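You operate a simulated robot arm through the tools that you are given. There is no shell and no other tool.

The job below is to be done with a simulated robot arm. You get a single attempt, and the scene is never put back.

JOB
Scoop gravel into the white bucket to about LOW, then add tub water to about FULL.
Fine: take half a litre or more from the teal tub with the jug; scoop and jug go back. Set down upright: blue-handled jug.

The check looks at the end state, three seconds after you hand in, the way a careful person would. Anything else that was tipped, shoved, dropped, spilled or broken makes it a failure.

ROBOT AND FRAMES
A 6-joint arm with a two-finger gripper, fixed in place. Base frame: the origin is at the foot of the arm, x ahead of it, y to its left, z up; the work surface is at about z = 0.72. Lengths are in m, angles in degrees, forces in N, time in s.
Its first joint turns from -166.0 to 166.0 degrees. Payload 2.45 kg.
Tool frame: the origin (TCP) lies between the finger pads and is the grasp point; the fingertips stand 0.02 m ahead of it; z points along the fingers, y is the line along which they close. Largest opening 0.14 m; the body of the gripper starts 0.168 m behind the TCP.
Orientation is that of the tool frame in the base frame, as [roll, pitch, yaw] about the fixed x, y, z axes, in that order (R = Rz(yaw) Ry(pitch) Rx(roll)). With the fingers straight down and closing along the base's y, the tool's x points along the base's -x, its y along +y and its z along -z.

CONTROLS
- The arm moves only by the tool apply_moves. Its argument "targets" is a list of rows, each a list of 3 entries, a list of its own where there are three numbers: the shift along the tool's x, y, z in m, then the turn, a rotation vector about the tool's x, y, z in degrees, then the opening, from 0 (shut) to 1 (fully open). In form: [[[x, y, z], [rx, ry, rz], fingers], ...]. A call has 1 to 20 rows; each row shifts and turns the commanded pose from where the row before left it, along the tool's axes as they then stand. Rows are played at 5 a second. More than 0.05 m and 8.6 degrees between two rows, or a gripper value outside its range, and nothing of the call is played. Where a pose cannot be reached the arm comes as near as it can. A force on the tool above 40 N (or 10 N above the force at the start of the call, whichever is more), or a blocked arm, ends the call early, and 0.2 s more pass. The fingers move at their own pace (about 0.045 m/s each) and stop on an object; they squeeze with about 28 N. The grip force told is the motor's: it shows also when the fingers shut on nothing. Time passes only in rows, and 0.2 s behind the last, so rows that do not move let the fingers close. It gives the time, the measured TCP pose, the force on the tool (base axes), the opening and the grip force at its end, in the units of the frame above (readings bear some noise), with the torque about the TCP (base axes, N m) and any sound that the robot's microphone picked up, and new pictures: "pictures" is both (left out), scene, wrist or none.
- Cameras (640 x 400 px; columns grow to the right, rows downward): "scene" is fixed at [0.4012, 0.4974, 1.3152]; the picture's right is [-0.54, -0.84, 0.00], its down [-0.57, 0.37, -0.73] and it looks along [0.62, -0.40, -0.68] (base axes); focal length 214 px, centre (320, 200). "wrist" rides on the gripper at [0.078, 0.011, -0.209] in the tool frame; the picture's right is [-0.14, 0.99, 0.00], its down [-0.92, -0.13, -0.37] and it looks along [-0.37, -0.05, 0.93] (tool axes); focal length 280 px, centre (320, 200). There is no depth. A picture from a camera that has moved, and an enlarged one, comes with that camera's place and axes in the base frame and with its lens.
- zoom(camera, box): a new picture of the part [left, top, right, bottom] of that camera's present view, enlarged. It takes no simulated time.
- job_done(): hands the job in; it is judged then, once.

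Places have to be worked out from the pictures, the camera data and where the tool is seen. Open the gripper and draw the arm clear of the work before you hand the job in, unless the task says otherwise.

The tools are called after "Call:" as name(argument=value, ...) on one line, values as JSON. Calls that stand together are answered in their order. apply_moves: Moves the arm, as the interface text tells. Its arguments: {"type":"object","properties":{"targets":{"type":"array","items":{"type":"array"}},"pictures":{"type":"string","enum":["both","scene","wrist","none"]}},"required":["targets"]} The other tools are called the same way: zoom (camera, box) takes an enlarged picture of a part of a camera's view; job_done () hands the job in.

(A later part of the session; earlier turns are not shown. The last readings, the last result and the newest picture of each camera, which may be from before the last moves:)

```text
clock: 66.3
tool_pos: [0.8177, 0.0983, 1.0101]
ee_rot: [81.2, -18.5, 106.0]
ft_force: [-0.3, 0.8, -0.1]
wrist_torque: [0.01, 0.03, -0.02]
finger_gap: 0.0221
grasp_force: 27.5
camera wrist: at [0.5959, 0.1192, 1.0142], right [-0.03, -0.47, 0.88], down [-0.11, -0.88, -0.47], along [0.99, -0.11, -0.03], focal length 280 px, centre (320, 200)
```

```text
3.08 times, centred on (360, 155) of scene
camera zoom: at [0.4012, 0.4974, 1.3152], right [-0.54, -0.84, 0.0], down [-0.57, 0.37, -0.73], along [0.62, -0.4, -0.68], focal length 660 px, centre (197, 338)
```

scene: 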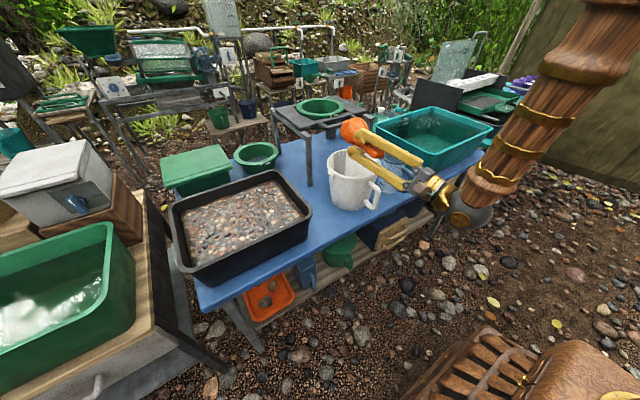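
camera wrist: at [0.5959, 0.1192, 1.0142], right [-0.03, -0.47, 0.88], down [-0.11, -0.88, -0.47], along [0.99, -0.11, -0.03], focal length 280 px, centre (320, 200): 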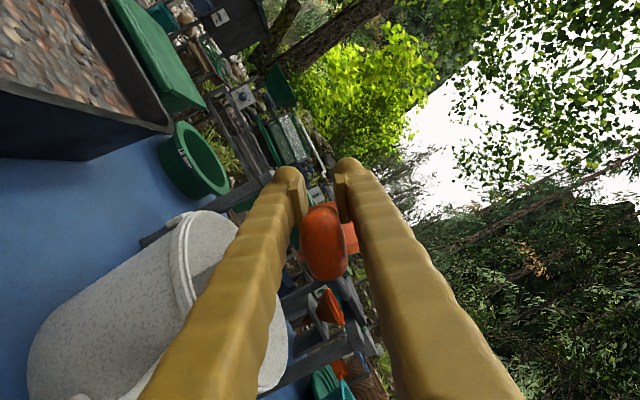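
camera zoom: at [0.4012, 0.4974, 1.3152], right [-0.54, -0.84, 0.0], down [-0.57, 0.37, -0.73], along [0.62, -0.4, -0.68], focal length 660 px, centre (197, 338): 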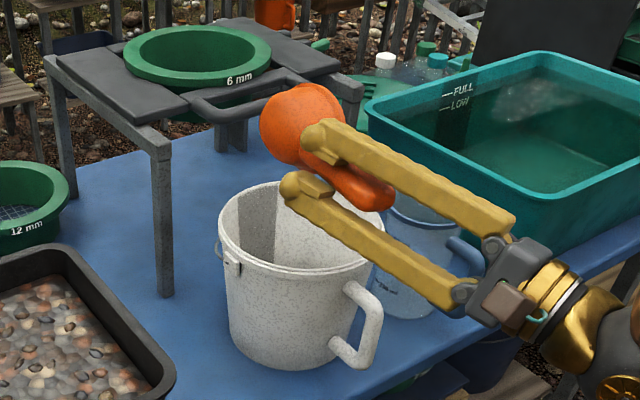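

The cup is empty again. I unroll and pitch down to look into the bucket and gauge the level.

Call:
apply_moves(targets=[[[0, 0, 0], [3.53, 0, -7.73], 0], [[0, 0, 0], [3.53, 0, -7.73], 0], [[0, 0, 0], [3.53, 0, -7.73], 0], [[0, 0, 0], [3.53, 0, -7.73], 0], [[0, 0, 0], [3.53, 0, -7.73], 0], [[0, 0, 0], [3.53, 0, -7.73], 0], [[0, 0, 0], [3.53, 0, -7.73], 0], [[0, 0, 0], [3.53, 0, -7.73], 0], [[0, 0, 0], [3.53, 0, -7.73], 0], [[0, 0, 0], [3.53, 0, -7.73], 0], [[0, 0, 0], [3.53, 0, -7.73], 0], [[0, 0, 0], [3.53, 0, -7.73], 0], [[0, 0, 0], [3.53, 0, -7.73], 0], [[0, 0, 0], [0, 8.5, 0], 0], [[0, 0, 0], [0, 8.5, 0], 0], [[0, 0, 0], [0, 8.5, 0], 0], [[0, 0, 0], [0, 8.5, 0], 0], [[0, 0, 0], [0, 0, 0], 0]])

Call:
zoom(camera="wrist", box=[180, 20, 400, 200])

```text
clock: 70.1
tool_pos: [0.821, 0.0932, 1.0114]
ee_rot: [-177.8, 32.3, 173.0]
ft_force: [-2.3, 3.3, -2.6]
wrist_torque: [-0.41, -0.37, -0.29]
finger_gap: 0.0218
grasp_force: 27.8
camera wrist: at [0.648, 0.134, 1.1452], right [0.26, 0.97, 0.04], down [0.56, -0.18, 0.81], along [0.79, -0.18, -0.59], focal length 280 px, centre (320, 200)
```

scene: 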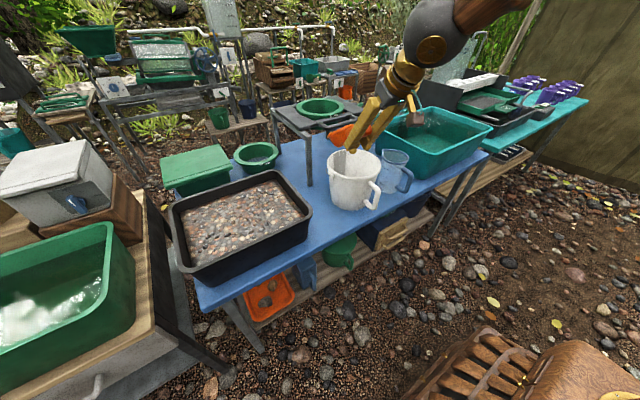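
wrist: 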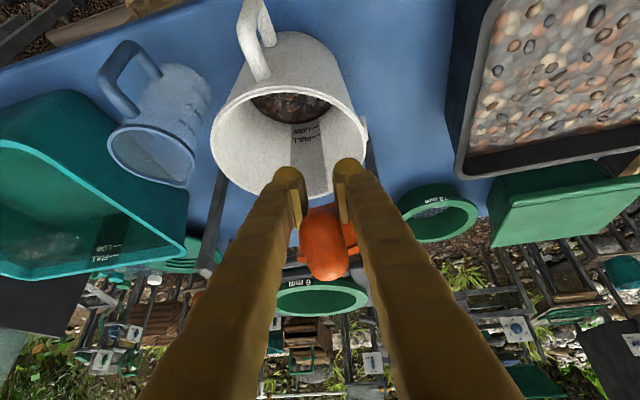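

```text
2.22 times, centred on (290, 110) of wrist
camera zoom: at [0.648, 0.134, 1.1452], right [0.26, 0.97, 0.04], down [0.56, -0.18, 0.81], along [0.79, -0.18, -0.59], focal length 623 px, centre (387, 400)
```

zoom: 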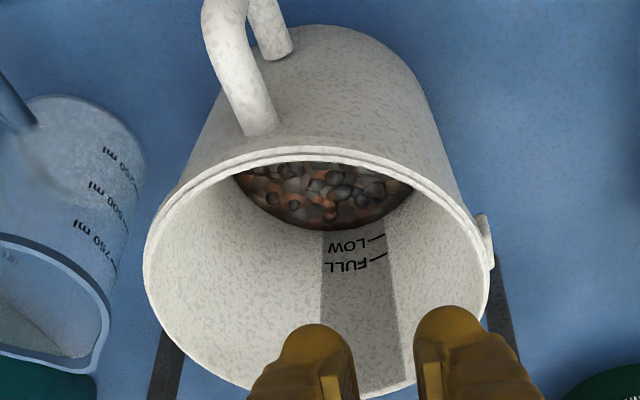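

The force reading shows a few newtons, so something may be touching. I look at the scoop and the sieve stand closely.

Call:
zoom(camera="scene", box=[270, 80, 430, 200])

Call:
apply_moves(targets=[[[0, 0, 0], [0, 0, 0], 0]], pictures="none")

```text
3.33 times, centred on (350, 140) of scene
camera zoom: at [0.4012, 0.4974, 1.3152], right [-0.54, -0.84, 0.0], down [-0.57, 0.37, -0.73], along [0.62, -0.4, -0.68], focal length 715 px, centre (220, 400)
```

zoom: 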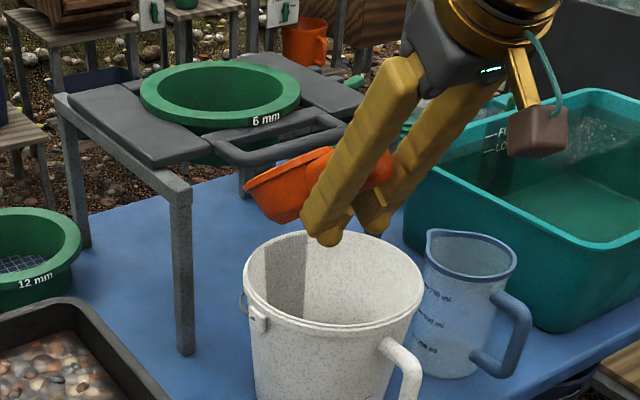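

```text
clock: 70.5
tool_pos: [0.8176, 0.0975, 1.007]
ee_rot: [179.9, 31.6, 170.0]
ft_force: [-0.1, 0.6, -0.9]
wrist_torque: [0.02, 0.01, 0.01]
finger_gap: 0.0217
grasp_force: 28.0
```

That was only a settling transient; the readings are normal now. I zoom tightly on the marks to measure the gravel level against LOW.

Call:
zoom(camera="wrist", box=[240, 75, 350, 150])

```text
5.33 times, centred on (295, 112) of wrist
camera zoom: at [0.647, 0.1392, 1.1456], right [0.29, 0.96, 0.07], down [0.56, -0.23, 0.8], along [0.78, -0.19, -0.6], focal length 1495 px, centre (453, 667)
```

zoom: 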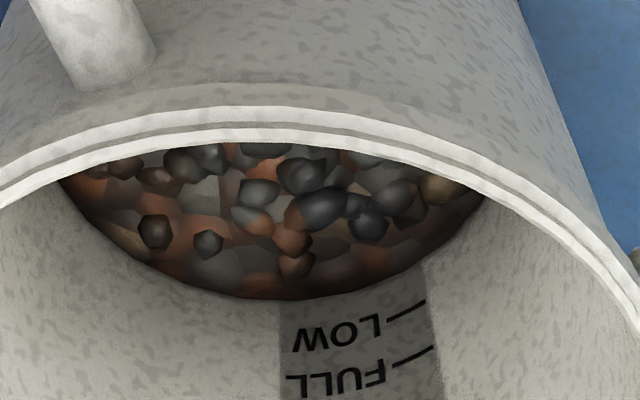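

The gravel is mounded toward −y (there the edge is about 12 mm below LOW, and +y is near the floor), so I estimate about half the needed amount is in. I go back for a third scoop in fresh gravel at y≈0.45, and will dump it further to +y.

Call:
apply_moves(targets=[[[0.0068, 0.0441, 0.0027], [0, 0, 0], 0], [[0.0068, 0.0441, 0.0027], [0, 0, 0], 0], [[0.0068, 0.0441, 0.0027], [0, 0, 0], 0], [[0.0068, 0.0441, 0.0027], [0, 0, 0], 0], [[0.0068, 0.0441, 0.0027], [0, 0, 0], 0], [[0.0068, 0.0441, 0.0027], [0, 0, 0], 0], [[0.0068, 0.0441, 0.0027], [0, 0, 0], 0], [[0.0068, 0.0441, 0.0027], [0, 0, 0], 0], [[0, 0, 0], [0, 7, 0], 0], [[0, 0, 0], [0, 7, 0], 0], [[0.0049, 0, 0.0156], [0, 0, 0], 0], [[0.0049, 0, 0.0156], [0, 0, 0], 0], [[0.0049, 0, 0.0156], [0, 0, 0], 0], [[0, 0, 0], [0, 0, 0], 0]])

Call:
zoom(camera="scene", box=[190, 110, 350, 240])

```text
clock: 73.5
tool_pos: [0.8455, 0.4498, 0.9126]
ee_rot: [-180.0, 17.5, 170.0]
ft_force: [0.1, 0.3, -1.4]
wrist_torque: [0.01, 0.03, 0.03]
finger_gap: 0.0216
grasp_force: 27.5
camera wrist: at [0.712, 0.4848, 1.0879], right [0.3, 0.95, 0.04], down [0.73, -0.26, 0.63], along [0.61, -0.16, -0.78], focal length 280 px, centre (320, 200)
```

scene: 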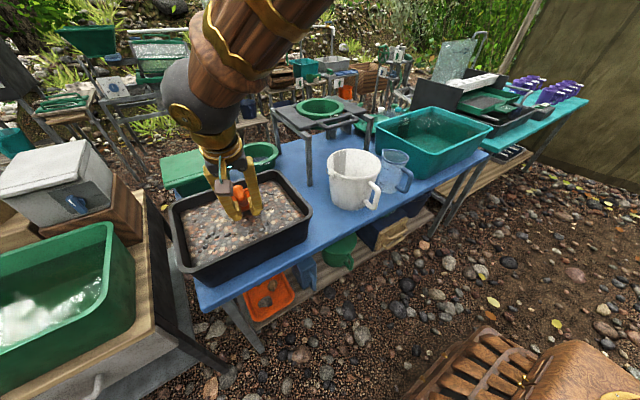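
wrist: 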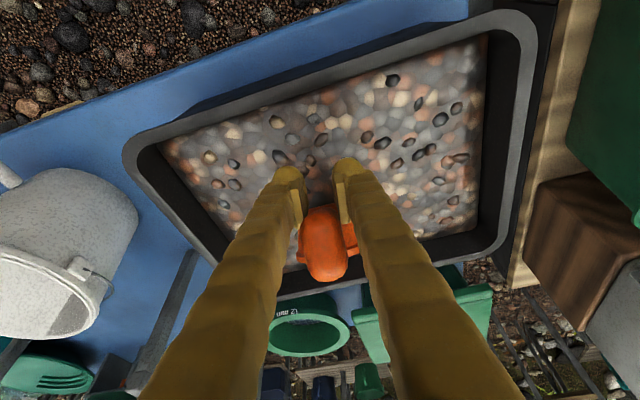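

```text
3.08 times, centred on (270, 175) of scene
camera zoom: at [0.4012, 0.4974, 1.3152], right [-0.54, -0.84, 0.0], down [-0.57, 0.37, -0.73], along [0.62, -0.4, -0.68], focal length 660 px, centre (474, 277)
```

zoom: 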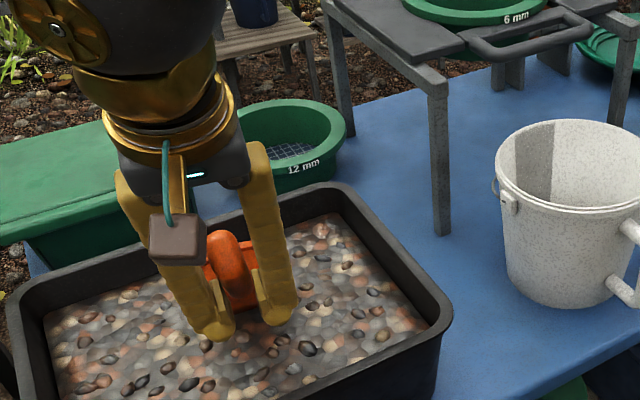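

In position over fresh gravel. I plunge a little deeper this time and do the same slow sweep and levelling, ending further forward.

Call:
apply_moves(targets=[[[0.0041, 0, 0.013], [0, 0, 0], 0], [[0.0041, 0, 0.013], [0, 0, 0], 0], [[0.0041, 0, 0.013], [0, 0, 0], 0], [[0.0041, 0, 0.013], [0, 0, 0], 0], [[0, 0, 0], [0, 0, 0], 0], [[-0.0042, 0, 0.0098], [0, -4.1, 0], 0], [[-0.0042, 0, 0.0098], [0, -4.1, 0], 0], [[-0.0034, 0, 0.01], [0, -4.1, 0], 0], [[-0.0034, 0, 0.01], [0, -4.1, 0], 0], [[-0.0021, 0, 0.0086], [0, -4.1, 0], 0], [[-0.0021, 0, 0.0086], [0, -4.1, 0], 0], [[-0.0017, 0, 0.0054], [0, -4.1, 0], 0], [[-0.0017, 0, 0.0054], [0, -4.1, 0], 0], [[0, 0, 0], [0, 0, 0], 0]])

Call:
zoom(camera="wrist", box=[240, 100, 400, 300])

```text
clock: 76.5
tool_pos: [0.8959, 0.4421, 0.8111]
ee_rot: [179.9, 50.5, 169.8]
ft_force: [-0.1, -0.6, -2.4]
wrist_torque: [0.0, 0.06, -0.01]
finger_gap: 0.0214
grasp_force: 27.9
camera wrist: at [0.691, 0.4894, 0.8843], right [0.26, 0.96, 0.11], down [0.28, -0.18, 0.94], along [0.93, -0.21, -0.31], focal length 280 px, centre (320, 200)
```

scene: 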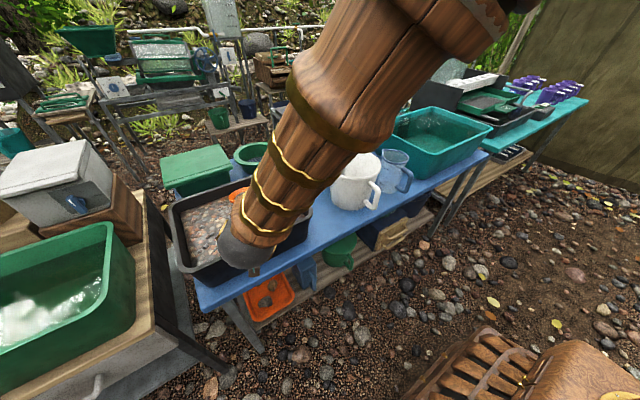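
wrist: 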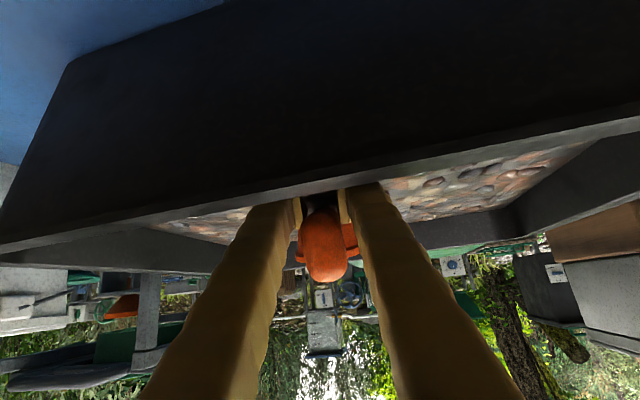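

```text
2.00 times, centred on (320, 200) of wrist
camera zoom: at [0.691, 0.4894, 0.8843], right [0.26, 0.96, 0.11], down [0.28, -0.18, 0.94], along [0.93, -0.21, -0.31], focal length 561 px, centre (320, 200)
```

zoom: 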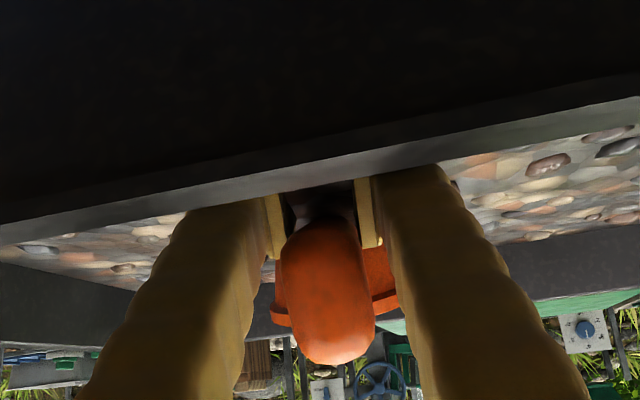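

About 1.8 N loaded again. I lift clear, level, and carry to the bucket, aiming about 35 mm further to +y than before.

Call:
apply_moves(targets=[[[-0.0155, 0, -0.0127], [0, 0, 0], 0], [[-0.0309, 0, -0.0254], [0, 0, 0], 0], [[-0.0309, 0, -0.0254], [0, 0, 0], 0], [[0, 0, 0], [0, -5, 0], 0], [[0, 0, 0], [0, -5, 0], 0], [[0, 0, 0], [0, -5, 0], 0], [[-0.0365, 0, -0.0163], [0, 0, 0], 0], [[-0.0365, 0, -0.0163], [0, 0, 0], 0], [[-0.0006, -0.018, -0.0013], [0, 0, 0], 0], [[-0.0013, -0.0351, -0.0025], [0, 0, 0], 0], [[-0.0013, -0.0351, -0.0025], [0, 0, 0], 0], [[-0.0013, -0.0351, -0.0025], [0, 0, 0], 0], [[-0.0013, -0.0351, -0.0025], [0, 0, 0], 0], [[-0.0013, -0.0351, -0.0025], [0, 0, 0], 0], [[-0.0013, -0.0351, -0.0025], [0, 0, 0], 0], [[-0.0013, -0.0351, -0.0025], [0, 0, 0], 0], [[-0.0013, -0.0351, -0.0025], [0, 0, 0], 0], [[-0.0006, -0.017, -0.0013], [0, 0, 0], 0], [[0, 0, 0], [0, 0, 0], 0]])

Call:
zoom(camera="scene", box=[280, 90, 440, 220])

```text
clock: 80.5
tool_pos: [0.827, 0.1328, 1.0121]
ee_rot: [179.8, 65.3, 169.9]
ft_force: [0.7, 0.5, -2.4]
wrist_torque: [-0.01, 0.05, 0.02]
finger_gap: 0.0215
grasp_force: 28.3
camera wrist: at [0.6112, 0.1823, 1.0283], right [0.23, 0.97, 0.13], down [0.03, -0.14, 0.99], along [0.97, -0.22, -0.06], focal length 280 px, centre (320, 200)
```

scene: 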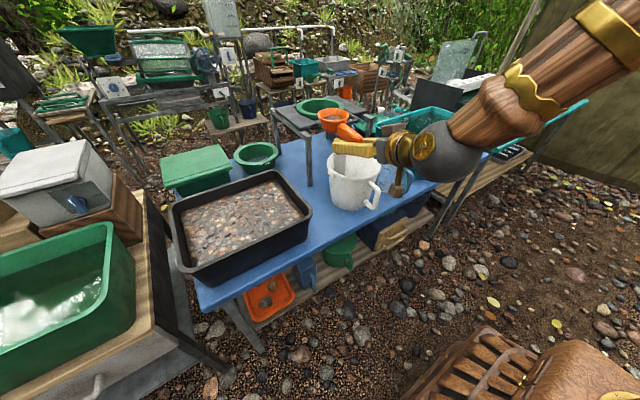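
wrist: 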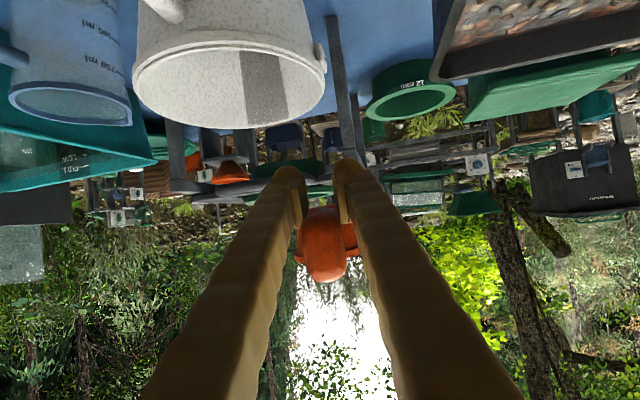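

```text
3.08 times, centred on (360, 155) of scene
camera zoom: at [0.4012, 0.4974, 1.3152], right [-0.54, -0.84, 0.0], down [-0.57, 0.37, -0.73], along [0.62, -0.4, -0.68], focal length 660 px, centre (197, 338)
```

zoom: 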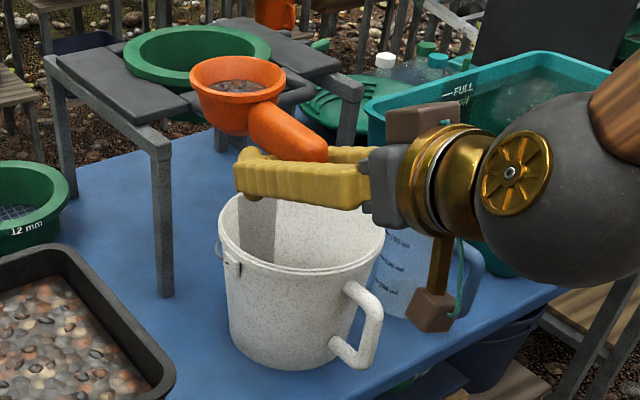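

The cup is visibly fuller, and it will empty around (0.90, 0.07), on the low side of the bucket's gravel. Tipping it now.

Call:
apply_moves(targets=[[[0, 0, 0], [-3.53, 0, 7.73], 0], [[0, 0, 0], [-3.53, 0, 7.73], 0], [[0, 0, 0], [-3.53, 0, 7.73], 0], [[0, 0, 0], [-3.53, 0, 7.73], 0], [[0, 0, 0], [-3.53, 0, 7.73], 0], [[0, 0, 0], [-3.53, 0, 7.73], 0], [[0, 0, 0], [-3.53, 0, 7.73], 0], [[0, 0, 0], [-3.53, 0, 7.73], 0], [[0, 0, 0], [-3.53, 0, 7.73], 0], [[0, 0, 0], [-3.53, 0, 7.73], 0], [[0, 0, 0], [-3.53, 0, 7.73], 0], [[0, 0, 0], [-3.53, 0, 7.73], 0], [[0, 0, 0], [-3.53, 0, 7.73], 0], [[0, 0, 0], [0, 0, 0], 0], [[0, 0, 0], [0, 0, 0], 0], [[0, 0, 0], [0, 0, 0], 0]], pictures="scene")

Call:
zoom(camera="scene", box=[280, 90, 440, 220])

```text
clock: 83.9
tool_pos: [0.828, 0.1321, 1.0111]
ee_rot: [81.3, -18.8, 106.0]
ft_force: [-0.2, -0.6, -1.2]
wrist_torque: [0.03, 0.03, -0.02]
finger_gap: 0.0209
grasp_force: 28.1
```

scene: 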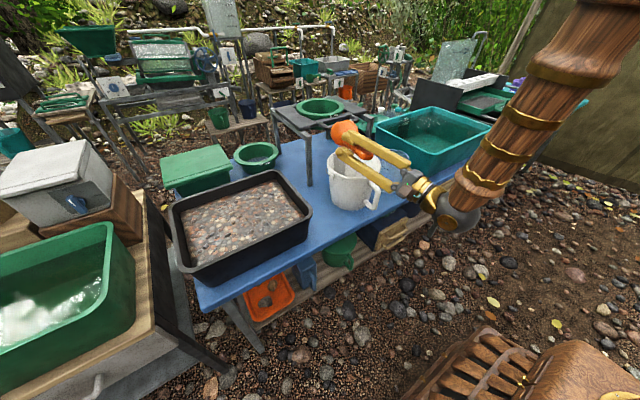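

```text
3.08 times, centred on (360, 155) of scene
camera zoom: at [0.4012, 0.4974, 1.3152], right [-0.54, -0.84, 0.0], down [-0.57, 0.37, -0.73], along [0.62, -0.4, -0.68], focal length 660 px, centre (197, 338)
```

zoom: 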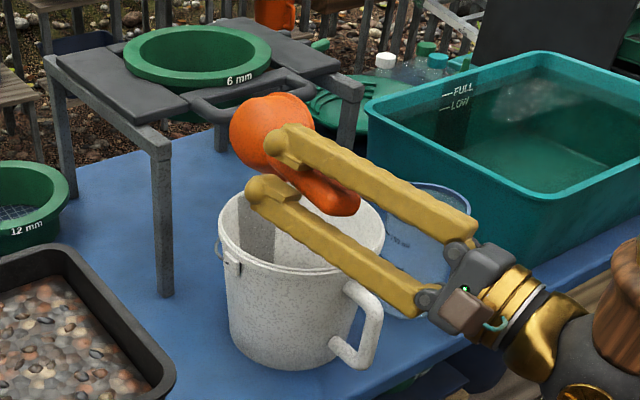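

Tipped. I unroll and look into the bucket again; I also raise a little to get a steeper view.

Call:
apply_moves(targets=[[[0, 0, 0], [3.53, 0, -7.73], 0], [[0, 0, 0], [3.53, 0, -7.73], 0], [[0, 0, 0], [3.53, 0, -7.73], 0], [[0, 0, 0], [3.53, 0, -7.73], 0], [[0, 0, 0], [3.53, 0, -7.73], 0], [[0, 0, 0], [3.53, 0, -7.73], 0], [[0, 0, 0], [3.53, 0, -7.73], 0], [[0, 0, 0], [3.53, 0, -7.73], 0], [[0, 0, 0], [3.53, 0, -7.73], 0], [[0, 0, 0], [3.53, 0, -7.73], 0], [[0, 0, 0], [3.53, 0, -7.73], 0], [[0, 0, 0], [3.53, 0, -7.73], 0], [[0, 0, 0], [3.53, 0, -7.73], 0], [[0, 0, 0], [0, 8.5, 0], 0], [[0, 0, 0], [0, 8.5, 0], 0], [[0, 0, 0], [0, 8.5, 0], 0], [[0, 0, 0], [0, 8.5, 0], 0], [[0, 0, 0], [0, 0, 0], 0], [[0, 0, 0], [0, 0, 0], 0], [[0, 0, 0], [0, 0, 0], 0]], pictures="wrist")

Call:
zoom(camera="wrist", box=[200, 65, 330, 155])

```text
clock: 88.1
tool_pos: [0.8291, 0.1335, 1.0104]
ee_rot: [179.9, 31.2, 169.8]
ft_force: [0.2, -0.6, -0.5]
wrist_torque: [0.01, 0.03, -0.03]
finger_gap: 0.0203
grasp_force: 28.1
camera wrist: at [0.6575, 0.1745, 1.1495], right [0.29, 0.95, 0.07], down [0.56, -0.23, 0.79], along [0.77, -0.19, -0.6], focal length 280 px, centre (320, 200)
```

wrist: 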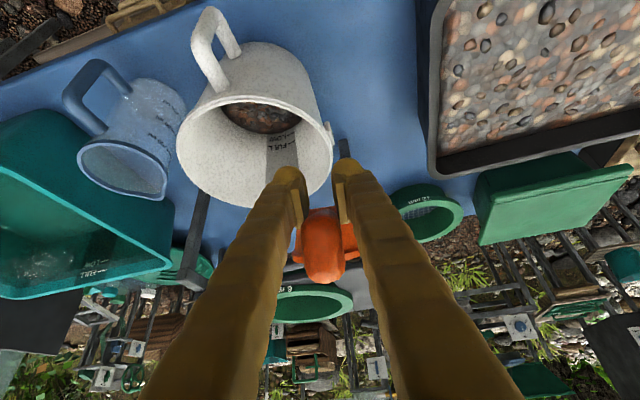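

```text
4.44 times, centred on (265, 110) of wrist
camera zoom: at [0.6575, 0.1745, 1.1495], right [0.29, 0.95, 0.07], down [0.56, -0.23, 0.79], along [0.77, -0.19, -0.6], focal length 1246 px, centre (564, 600)
```

zoom: 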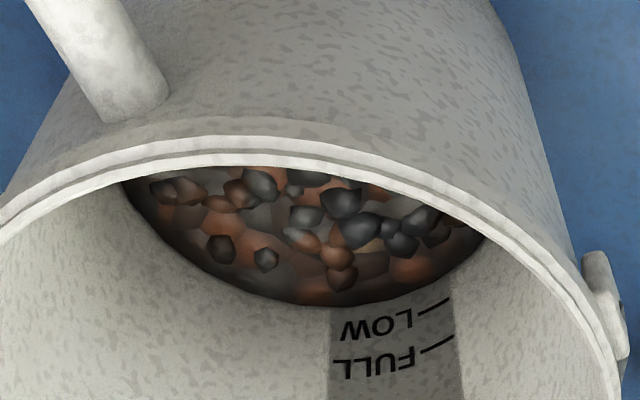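

At the strip the gravel edge is still about 15 mm below LOW, though it looks higher on the other side. I shift up and forward for a steeper view into the bucket, to judge the surface properly.

Call:
apply_moves(targets=[[[-0.0336, -0.0162, -0.0108], [0, 0, 0], 0], [[-0.0336, -0.0162, -0.0108], [0, 0, 0], 0], [[-0.0336, -0.0162, -0.0108], [0, 0, 0], 0], [[0, 0, 0], [0, 0, 0], 0], [[0, 0, 0], [0, 0, 0], 0]], pictures="wrist")

Call:
zoom(camera="wrist", box=[200, 0, 360, 120])

```text
clock: 89.3
tool_pos: [0.8874, 0.0768, 1.089]
ee_rot: [180.0, 31.4, 170.0]
ft_force: [-0.3, 0.7, 0.0]
wrist_torque: [0.03, 0.03, 0.04]
finger_gap: 0.0204
grasp_force: 27.6
camera wrist: at [0.7174, 0.1169, 1.2281], right [0.29, 0.96, 0.07], down [0.56, -0.23, 0.79], along [0.77, -0.19, -0.6], focal length 280 px, centre (320, 200)
```

wrist: 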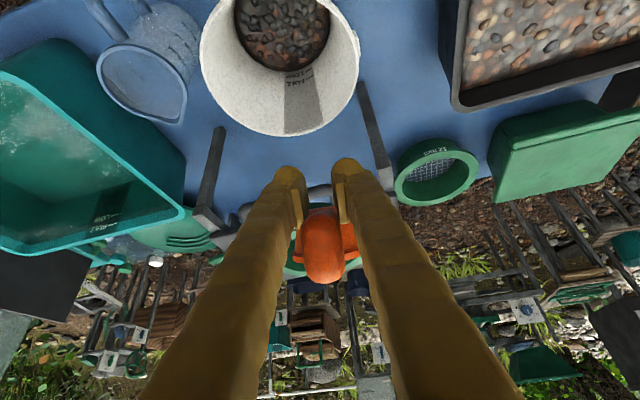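

```text
3.33 times, centred on (280, 60) of wrist
camera zoom: at [0.7174, 0.1169, 1.2281], right [0.29, 0.96, 0.07], down [0.56, -0.23, 0.79], along [0.77, -0.19, -0.6], focal length 935 px, centre (453, 667)
```

zoom: 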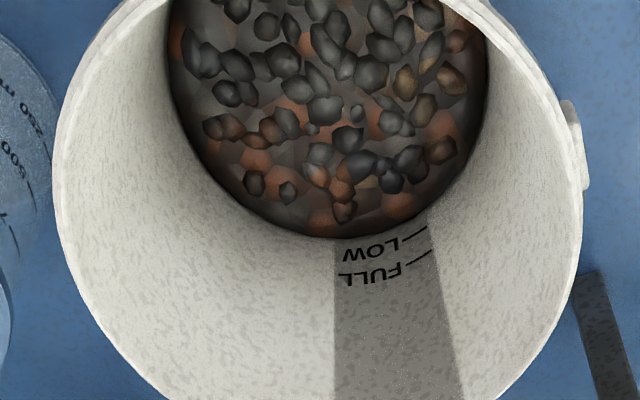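

This is a good steep view: the surface looks roughly level with its edge still clearly below LOW. I zoom tighter to measure it against the LOW–FULL spacing.

Call:
zoom(camera="wrist", box=[250, 40, 340, 100])

Call:
zoom(camera="wrist", box=[220, 0, 340, 80])

```text
6.67 times, centred on (295, 70) of wrist
camera zoom: at [0.7174, 0.1169, 1.2281], right [0.29, 0.96, 0.07], down [0.56, -0.23, 0.79], along [0.77, -0.19, -0.6], focal length 1869 px, centre (487, 1067)
```

zoom: 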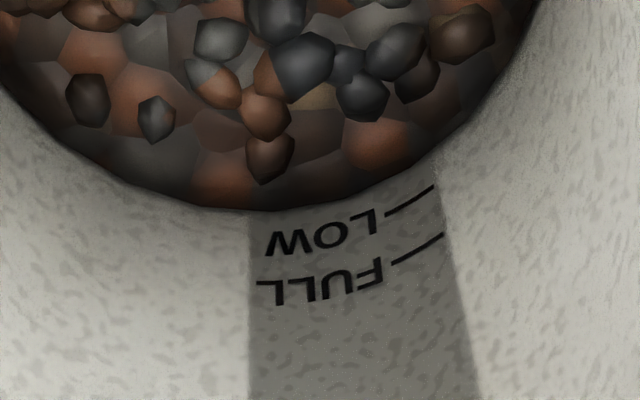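

```text
5.00 times, centred on (280, 40) of wrist
camera zoom: at [0.7174, 0.1169, 1.2281], right [0.29, 0.96, 0.07], down [0.56, -0.23, 0.79], along [0.77, -0.19, -0.6], focal length 1402 px, centre (520, 1000)
```

zoom: 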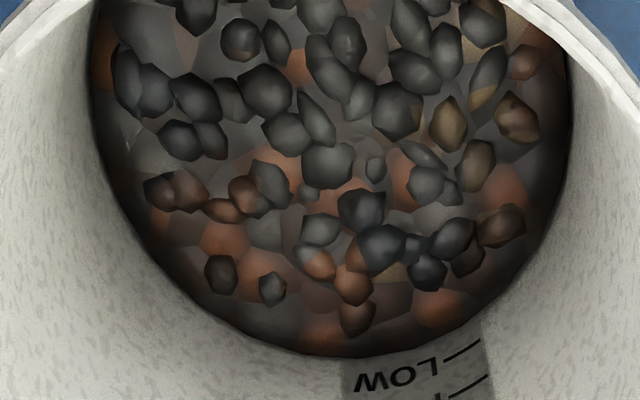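

At the wall the gravel sits about 11–12 mm below LOW (LOW z≈0.743, gravel edge z≈0.732), so more is needed. I go for a fourth scoop at y≈0.48, straight through to the plunge.

Call:
apply_moves(targets=[[[0.0181, 0.0433, 0.0058], [0, 0, 0], 0], [[0.0181, 0.0433, 0.0058], [0, 0, 0], 0], [[0.0181, 0.0433, 0.0058], [0, 0, 0], 0], [[0.0181, 0.0433, 0.0058], [0, 0, 0], 0], [[0.0181, 0.0433, 0.0058], [0, 0, 0], 0], [[0.0181, 0.0433, 0.0058], [0, 0, 0], 0], [[0.0181, 0.0433, 0.0058], [0, 0, 0], 0], [[0.0181, 0.0433, 0.0058], [0, 0, 0], 0], [[0.0181, 0.0433, 0.0058], [0, 0, 0], 0], [[0, 0, 0], [0, 7, 0], 0], [[0, 0, 0], [0, 7, 0], 0], [[0.0044, 0, 0.0139], [0, 0, 0], 0], [[0.0044, 0, 0.0139], [0, 0, 0], 0], [[0, 0, 0], [0, 0, 0], 0]])

Call:
zoom(camera="wrist", box=[180, 20, 520, 300])

```text
clock: 92.3
tool_pos: [0.843, 0.478, 0.9336]
ee_rot: [179.9, 17.3, 170.0]
ft_force: [-0.5, 1.0, -1.1]
wrist_torque: [-0.01, 0.07, 0.01]
finger_gap: 0.0206
grasp_force: 27.8
camera wrist: at [0.7112, 0.5127, 1.1097], right [0.3, 0.95, 0.04], down [0.74, -0.26, 0.63], along [0.61, -0.16, -0.78], focal length 280 px, centre (320, 200)
```

scene: 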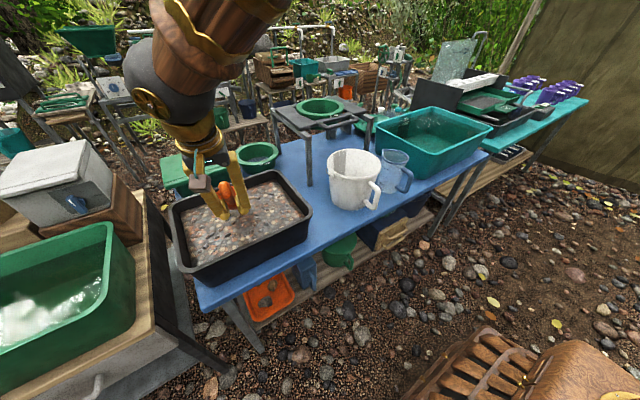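
wrist: 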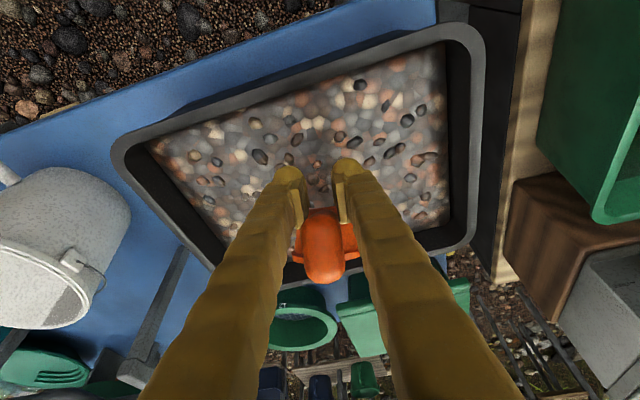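

```text
1.43 times, centred on (350, 160) of wrist
camera zoom: at [0.7112, 0.5127, 1.1097], right [0.3, 0.95, 0.04], down [0.74, -0.26, 0.63], along [0.61, -0.16, -0.78], focal length 401 px, centre (277, 257)
```

zoom: 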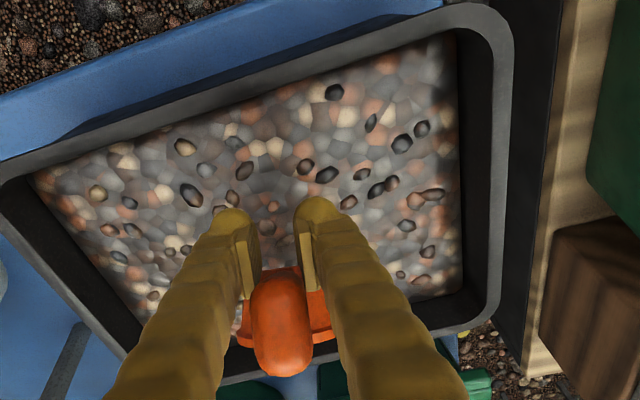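

In place at (0.843, 0.478). I plunge and sweep as before.

Call:
apply_moves(targets=[[[0.0045, 0, 0.0144], [0, 0, 0], 0], [[0.0045, 0, 0.0144], [0, 0, 0], 0], [[0.0045, 0, 0.0144], [0, 0, 0], 0], [[0.0045, 0, 0.0144], [0, 0, 0], 0], [[0.0045, 0, 0.0144], [0, 0, 0], 0], [[0, 0, 0], [0, 0, 0], 0], [[-0.0042, 0, 0.0098], [0, -4.1, 0], 0], [[-0.0042, 0, 0.0098], [0, -4.1, 0], 0], [[-0.0034, 0, 0.01], [0, -4.1, 0], 0], [[-0.0034, 0, 0.01], [0, -4.1, 0], 0], [[-0.0021, 0, 0.0086], [0, -4.1, 0], 0], [[-0.0021, 0, 0.0086], [0, -4.1, 0], 0], [[-0.0017, 0, 0.0054], [0, -4.1, 0], 0], [[-0.0017, 0, 0.0054], [0, -4.1, 0], 0], [[0, 0, 0], [0, 0, 0], 0]], pictures="wrist")

```text
clock: 95.5
tool_pos: [0.8969, 0.4668, 0.812]
ee_rot: [179.7, 50.2, 169.8]
ft_force: [-0.9, 0.3, -3.5]
wrist_torque: [0.0, 0.07, -0.01]
finger_gap: 0.0205
grasp_force: 28.2
camera wrist: at [0.6922, 0.5154, 0.8857], right [0.26, 0.96, 0.11], down [0.28, -0.18, 0.94], along [0.92, -0.21, -0.32], focal length 280 px, centre (320, 200)
```

wrist: 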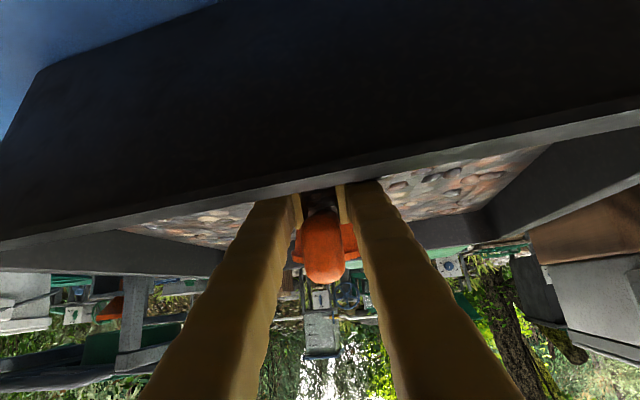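

This one is clearly fuller (about 2.7 N). I lift clear, level, and carry it to the bucket.

Call:
apply_moves(targets=[[[-0.0155, 0, -0.0127], [0, 0, 0], 0], [[-0.0309, 0, -0.0254], [0, 0, 0], 0], [[-0.0309, 0, -0.0254], [0, 0, 0], 0], [[0, 0, 0], [0, -5, 0], 0], [[0, 0, 0], [0, -5, 0], 0], [[0, 0, 0], [0, -5, 0], 0], [[-0.0365, 0, -0.0163], [0, 0, 0], 0], [[-0.0365, 0, -0.0163], [0, 0, 0], 0], [[-0.0007, -0.018, -0.001], [0, 0, 0], 0], [[-0.0013, -0.036, -0.002], [0, 0, 0], 0], [[-0.0013, -0.036, -0.002], [0, 0, 0], 0], [[-0.0013, -0.036, -0.002], [0, 0, 0], 0], [[-0.0013, -0.036, -0.002], [0, 0, 0], 0], [[-0.0013, -0.036, -0.002], [0, 0, 0], 0], [[-0.0013, -0.036, -0.002], [0, 0, 0], 0], [[-0.0013, -0.036, -0.002], [0, 0, 0], 0], [[-0.0013, -0.036, -0.002], [0, 0, 0], 0], [[-0.0013, -0.036, -0.002], [0, 0, 0], 0], [[-0.0007, -0.018, -0.001], [0, 0, 0], 0], [[0, 0, 0], [0, 0, 0], 0]], pictures="scene")

Call:
zoom(camera="scene", box=[280, 90, 440, 220])

Call:
zoom(camera="scene", box=[310, 95, 370, 145])

```text
clock: 99.7
tool_pos: [0.8254, 0.1137, 1.0112]
ee_rot: [179.8, 65.1, 169.9]
ft_force: [-0.1, 0.4, -1.9]
wrist_torque: [0.01, 0.08, 0.01]
finger_gap: 0.0207
grasp_force: 27.8
```

scene: 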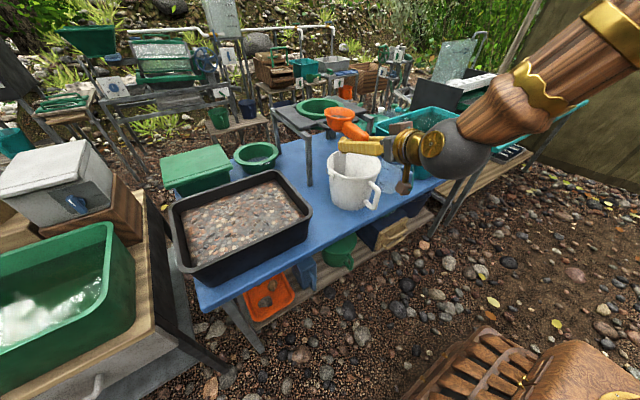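

```text
3.08 times, centred on (360, 155) of scene
camera zoom: at [0.4012, 0.4974, 1.3152], right [-0.54, -0.84, 0.0], down [-0.57, 0.37, -0.73], along [0.62, -0.4, -0.68], focal length 660 px, centre (197, 338)
```

zoom: 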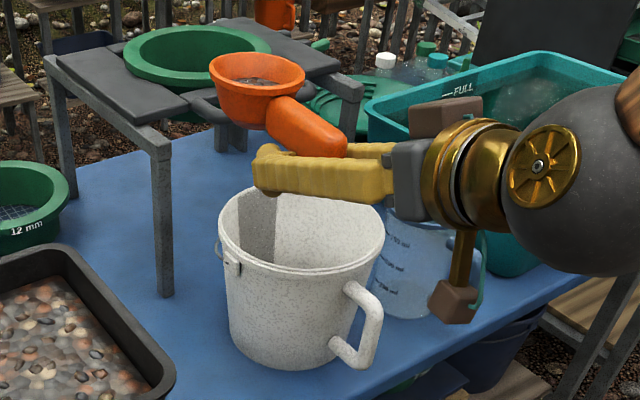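

```text
8.00 times, centred on (340, 120) of scene
camera zoom: at [0.4012, 0.4974, 1.3152], right [-0.54, -0.84, 0.0], down [-0.57, 0.37, -0.73], along [0.62, -0.4, -0.68], focal length 1716 px, centre (160, 840)
```

zoom: 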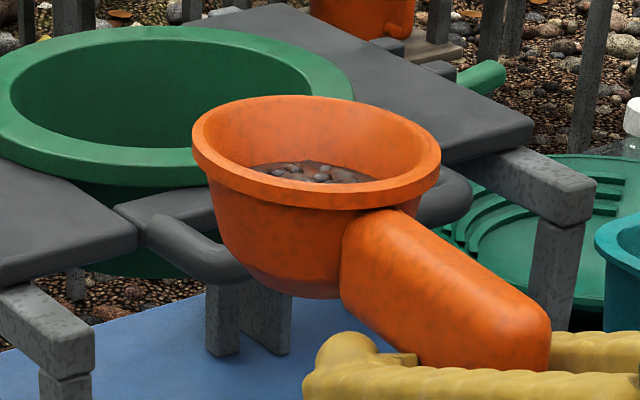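

The cup is about half full and over the bucket. Tipping.

Call:
apply_moves(targets=[[[0, 0, 0], [-3.53, 0, 7.73], 0], [[0, 0, 0], [-3.53, 0, 7.73], 0], [[0, 0, 0], [-3.53, 0, 7.73], 0], [[0, 0, 0], [-3.53, 0, 7.73], 0], [[0, 0, 0], [-3.53, 0, 7.73], 0], [[0, 0, 0], [-3.53, 0, 7.73], 0], [[0, 0, 0], [-3.53, 0, 7.73], 0], [[0, 0, 0], [-3.53, 0, 7.73], 0], [[0, 0, 0], [-3.53, 0, 7.73], 0], [[0, 0, 0], [-3.53, 0, 7.73], 0], [[0, 0, 0], [-3.53, 0, 7.73], 0], [[0, 0, 0], [-3.53, 0, 7.73], 0], [[0, 0, 0], [-3.53, 0, 7.73], 0], [[0, 0, 0], [0, 0, 0], 0], [[0, 0, 0], [0, 0, 0], 0], [[0, 0, 0], [0, 0, 0], 0]], pictures="scene")

```text
clock: 103.1
tool_pos: [0.825, 0.114, 1.0117]
ee_rot: [81.5, -18.7, 105.8]
ft_force: [-0.5, 0.9, 0.5]
wrist_torque: [0.01, 0.01, -0.02]
finger_gap: 0.0203
grasp_force: 28.1
```

scene: 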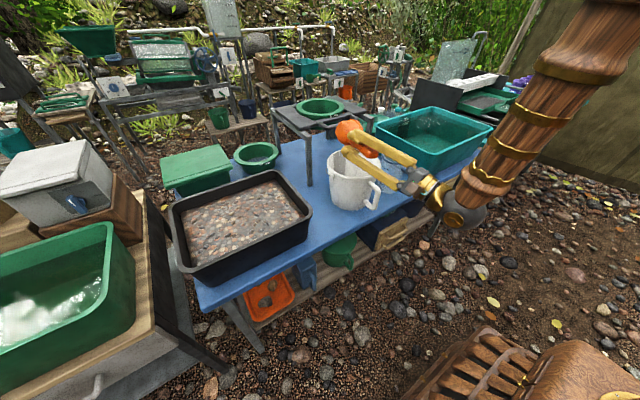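

Emptied. I unroll, pitch down and go to the steep viewing pose again.

Call:
apply_moves(targets=[[[0, 0, 0], [3.53, 0, -7.73], 0], [[0, 0, 0], [3.53, 0, -7.73], 0], [[0, 0, 0], [3.53, 0, -7.73], 0], [[0, 0, 0], [3.53, 0, -7.73], 0], [[0, 0, 0], [3.53, 0, -7.73], 0], [[0, 0, 0], [3.53, 0, -7.73], 0], [[0, 0, 0], [3.53, 0, -7.73], 0], [[0, 0, 0], [3.53, 0, -7.73], 0], [[0, 0, 0], [3.53, 0, -7.73], 0], [[0, 0, 0], [3.53, 0, -7.73], 0], [[0, 0, 0], [3.53, 0, -7.73], 0], [[0, 0, 0], [3.53, 0, -7.73], 0], [[0, 0, 0], [3.53, 0, -7.73], 0], [[0, 0, 0], [0, 8.5, 0], 0], [[0, 0, 0], [0, 8.5, 0], 0], [[0, 0, 0], [0, 8.5, 0], 0], [[0, 0, 0], [0, 8.5, 0], 0], [[0, 0, 0], [0, 0, 0], 0]], pictures="none")

Call:
apply_moves(targets=[[[-0.0327, -0.0085, -0.0101], [0, 0, 0], 0], [[-0.0327, -0.0085, -0.0101], [0, 0, 0], 0], [[-0.0327, -0.0085, -0.0101], [0, 0, 0], 0], [[0, 0, 0], [0, 0, 0], 0], [[0, 0, 0], [0, 0, 0], 0]], pictures="wrist")

Call:
zoom(camera="wrist", box=[220, 0, 340, 80])

Call:
zoom(camera="wrist", box=[250, 40, 340, 100])

```text
clock: 106.9
tool_pos: [0.8265, 0.1128, 1.0125]
ee_rot: [-179.1, 31.6, 171.2]
ft_force: [-1.2, 1.7, -1.3]
wrist_torque: [-0.22, -0.16, -0.14]
finger_gap: 0.0206
grasp_force: 27.8
```

```text
clock: 108.1
tool_pos: [0.8875, 0.0796, 1.0852]
ee_rot: [179.9, 31.1, 170.1]
ft_force: [-0.5, 0.5, -0.8]
wrist_torque: [0.02, 0.05, 0.02]
finger_gap: 0.0203
grasp_force: 28.0
camera wrist: at [0.7173, 0.1201, 1.2234], right [0.29, 0.95, 0.07], down [0.57, -0.23, 0.79], along [0.77, -0.19, -0.61], focal length 280 px, centre (320, 200)
```

wrist: 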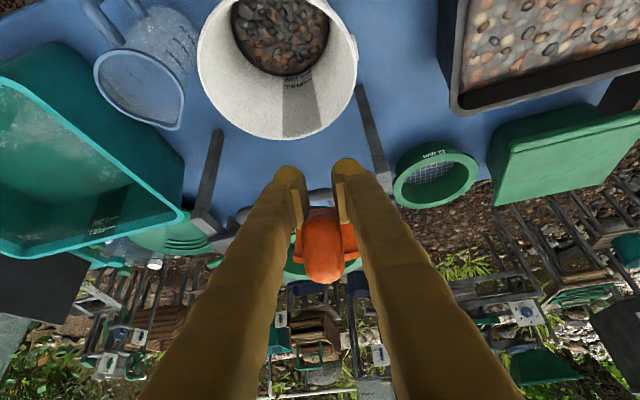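

```text
5.00 times, centred on (280, 40) of wrist
camera zoom: at [0.7173, 0.1201, 1.2234], right [0.29, 0.95, 0.07], down [0.57, -0.23, 0.79], along [0.77, -0.19, -0.61], focal length 1402 px, centre (520, 1000)
```

zoom: 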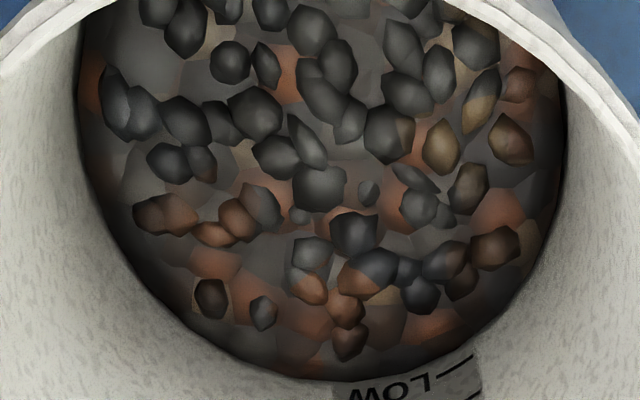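

```text
6.67 times, centred on (295, 70) of wrist
camera zoom: at [0.7173, 0.1201, 1.2234], right [0.29, 0.95, 0.07], down [0.57, -0.23, 0.79], along [0.77, -0.19, -0.61], focal length 1869 px, centre (487, 1067)
```

zoom: 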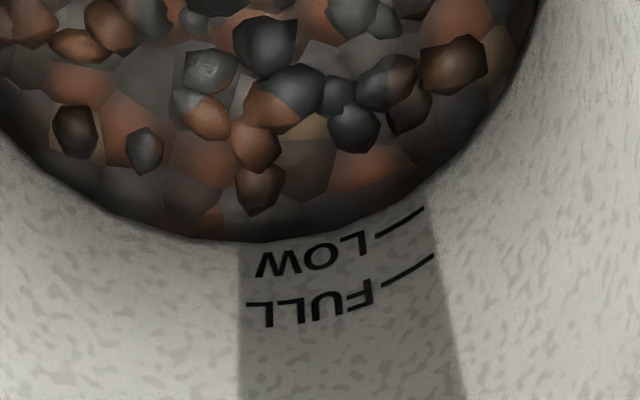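

The gravel surface is flat and now about 7 mm below LOW, with each scoop adding about 4 mm. I need about two more scoops, so I return to the tray at y≈0.44 and plunge.

Call:
apply_moves(targets=[[[0.0171, 0.0386, 0.0059], [0, 0, 0], 0], [[0.0171, 0.0386, 0.0059], [0, 0, 0], 0], [[0.0171, 0.0386, 0.0059], [0, 0, 0], 0], [[0.0171, 0.0386, 0.0059], [0, 0, 0], 0], [[0.0171, 0.0386, 0.0059], [0, 0, 0], 0], [[0.0171, 0.0386, 0.0059], [0, 0, 0], 0], [[0.0171, 0.0386, 0.0059], [0, 0, 0], 0], [[0.0171, 0.0386, 0.0059], [0, 0, 0], 0], [[0.0171, 0.0386, 0.0059], [0, 0, 0], 0], [[0, 0, 0], [0, 7, 0], 0], [[0, 0, 0], [0, 7, 0], 0], [[0.0043, 0, 0.0141], [0, 0, 0], 0], [[0.0043, 0, 0.0141], [0, 0, 0], 0], [[0.0043, 0, 0.0141], [0, 0, 0], 0], [[0.0043, 0, 0.0141], [0, 0, 0], 0], [[0.0043, 0, 0.0141], [0, 0, 0], 0], [[0.0043, 0, 0.0141], [0, 0, 0], 0], [[0.0043, 0, 0.0141], [0, 0, 0], 0], [[0, 0, 0], [0, 0, 0], 0]], pictures="wrist")

```text
clock: 112.1
tool_pos: [0.8432, 0.437, 0.859]
ee_rot: [179.8, 17.1, 170.0]
ft_force: [0.0, -0.4, -0.6]
wrist_torque: [0.0, 0.05, -0.02]
finger_gap: 0.0204
grasp_force: 28.0
camera wrist: at [0.7131, 0.4722, 1.0363], right [0.3, 0.95, 0.04], down [0.74, -0.26, 0.62], along [0.6, -0.16, -0.78], focal length 280 px, centre (320, 200)
```

wrist: 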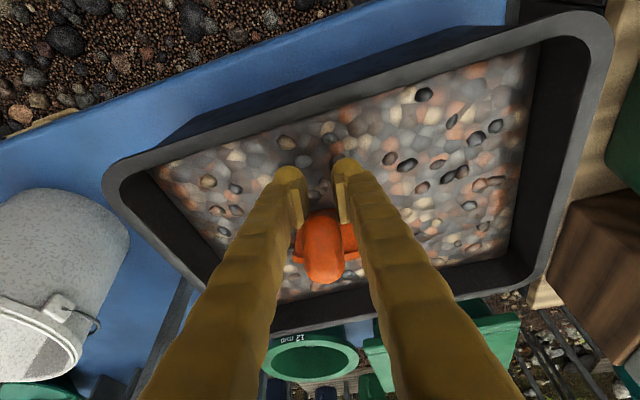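

In the gravel at TCP z≈0.859. I sweep 5 mm deeper than last time, then lift clear and level in the same call.

Call:
apply_moves(targets=[[[-0.0027, 0, 0.0146], [0, -4.1, 0], 0], [[-0.0042, 0, 0.0098], [0, -4.1, 0], 0], [[-0.0034, 0, 0.01], [0, -4.1, 0], 0], [[-0.0034, 0, 0.01], [0, -4.1, 0], 0], [[-0.0021, 0, 0.0086], [0, -4.1, 0], 0], [[-0.0021, 0, 0.0086], [0, -4.1, 0], 0], [[-0.0017, 0, 0.0054], [0, -4.1, 0], 0], [[-0.0017, 0, 0.0054], [0, -4.1, 0], 0], [[0, 0, 0], [0, 0, 0], 0], [[-0.0155, 0, -0.0127], [0, 0, 0], 0], [[-0.0309, 0, -0.0254], [0, 0, 0], 0], [[-0.0309, 0, -0.0254], [0, 0, 0], 0], [[0, 0, 0], [0, -5, 0], 0], [[0, 0, 0], [0, -5, 0], 0], [[0, 0, 0], [0, -5, 0], 0], [[-0.0365, 0, -0.0163], [0, 0, 0], 0], [[-0.0365, 0, -0.0163], [0, 0, 0], 0], [[0, 0, 0], [0, 0, 0], 0]], pictures="scene")

Call:
zoom(camera="scene", box=[220, 100, 340, 200])

```text
clock: 115.9
tool_pos: [0.9006, 0.4277, 0.985]
ee_rot: [179.8, 65.0, 169.9]
ft_force: [0.8, -0.5, -2.6]
wrist_torque: [-0.02, 0.09, 0.0]
finger_gap: 0.0207
grasp_force: 28.1
```

scene: 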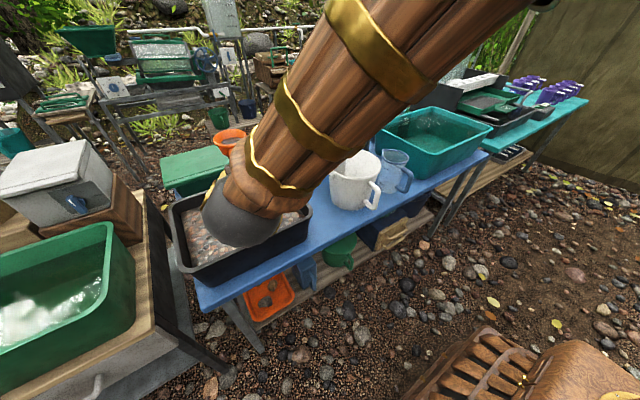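

```text
4.00 times, centred on (280, 150) of scene
camera zoom: at [0.4012, 0.4974, 1.3152], right [-0.54, -0.84, 0.0], down [-0.57, 0.37, -0.73], along [0.62, -0.4, -0.68], focal length 858 px, centre (480, 400)
```

zoom: 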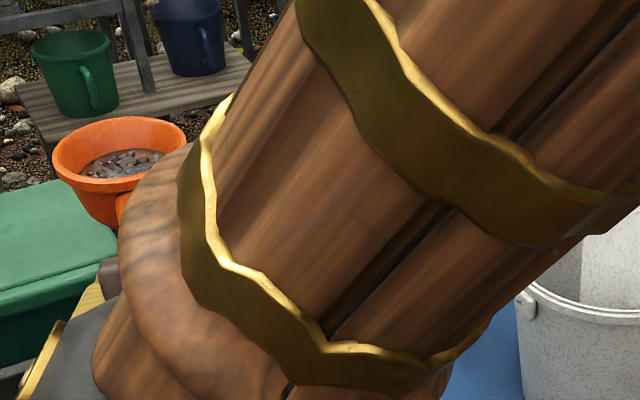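

About 2 N loaded and level. I carry it to the bucket and begin the tipping roll.

Call:
apply_moves(targets=[[[-0.0007, -0.0161, -0.0015], [0, 0, 0], 0], [[-0.0014, -0.0322, -0.003], [0, 0, 0], 0], [[-0.0014, -0.0322, -0.003], [0, 0, 0], 0], [[-0.0014, -0.0322, -0.003], [0, 0, 0], 0], [[-0.0014, -0.0322, -0.003], [0, 0, 0], 0], [[-0.0014, -0.0322, -0.003], [0, 0, 0], 0], [[-0.0014, -0.0322, -0.003], [0, 0, 0], 0], [[-0.0014, -0.0322, -0.003], [0, 0, 0], 0], [[-0.0014, -0.0322, -0.003], [0, 0, 0], 0], [[-0.0014, -0.0322, -0.003], [0, 0, 0], 0], [[-0.0007, -0.0161, -0.0015], [0, 0, 0], 0], [[0, 0, 0], [0, 0, 0], 0]], pictures="scene")

Call:
zoom(camera="scene", box=[280, 90, 440, 220])

```text
clock: 118.5
tool_pos: [0.822, 0.1145, 1.0123]
ee_rot: [179.8, 64.9, 169.7]
ft_force: [-0.5, 0.4, -2.3]
wrist_torque: [0.01, 0.06, 0.0]
finger_gap: 0.0208
grasp_force: 28.1
```

scene: 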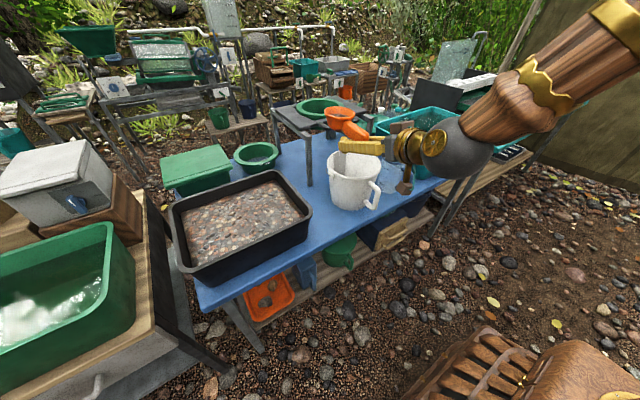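

```text
3.08 times, centred on (360, 155) of scene
camera zoom: at [0.4012, 0.4974, 1.3152], right [-0.54, -0.84, 0.0], down [-0.57, 0.37, -0.73], along [0.62, -0.4, -0.68], focal length 660 px, centre (197, 338)
```

zoom: 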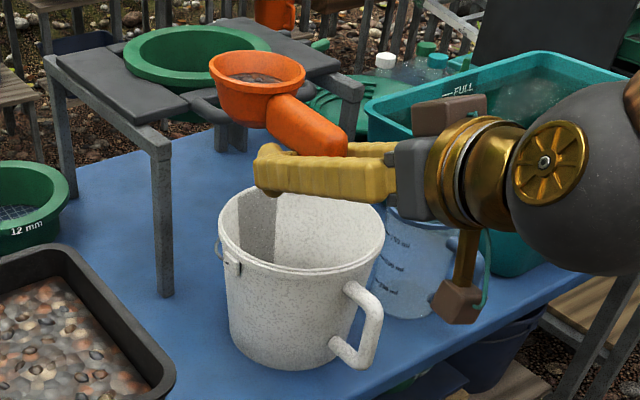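

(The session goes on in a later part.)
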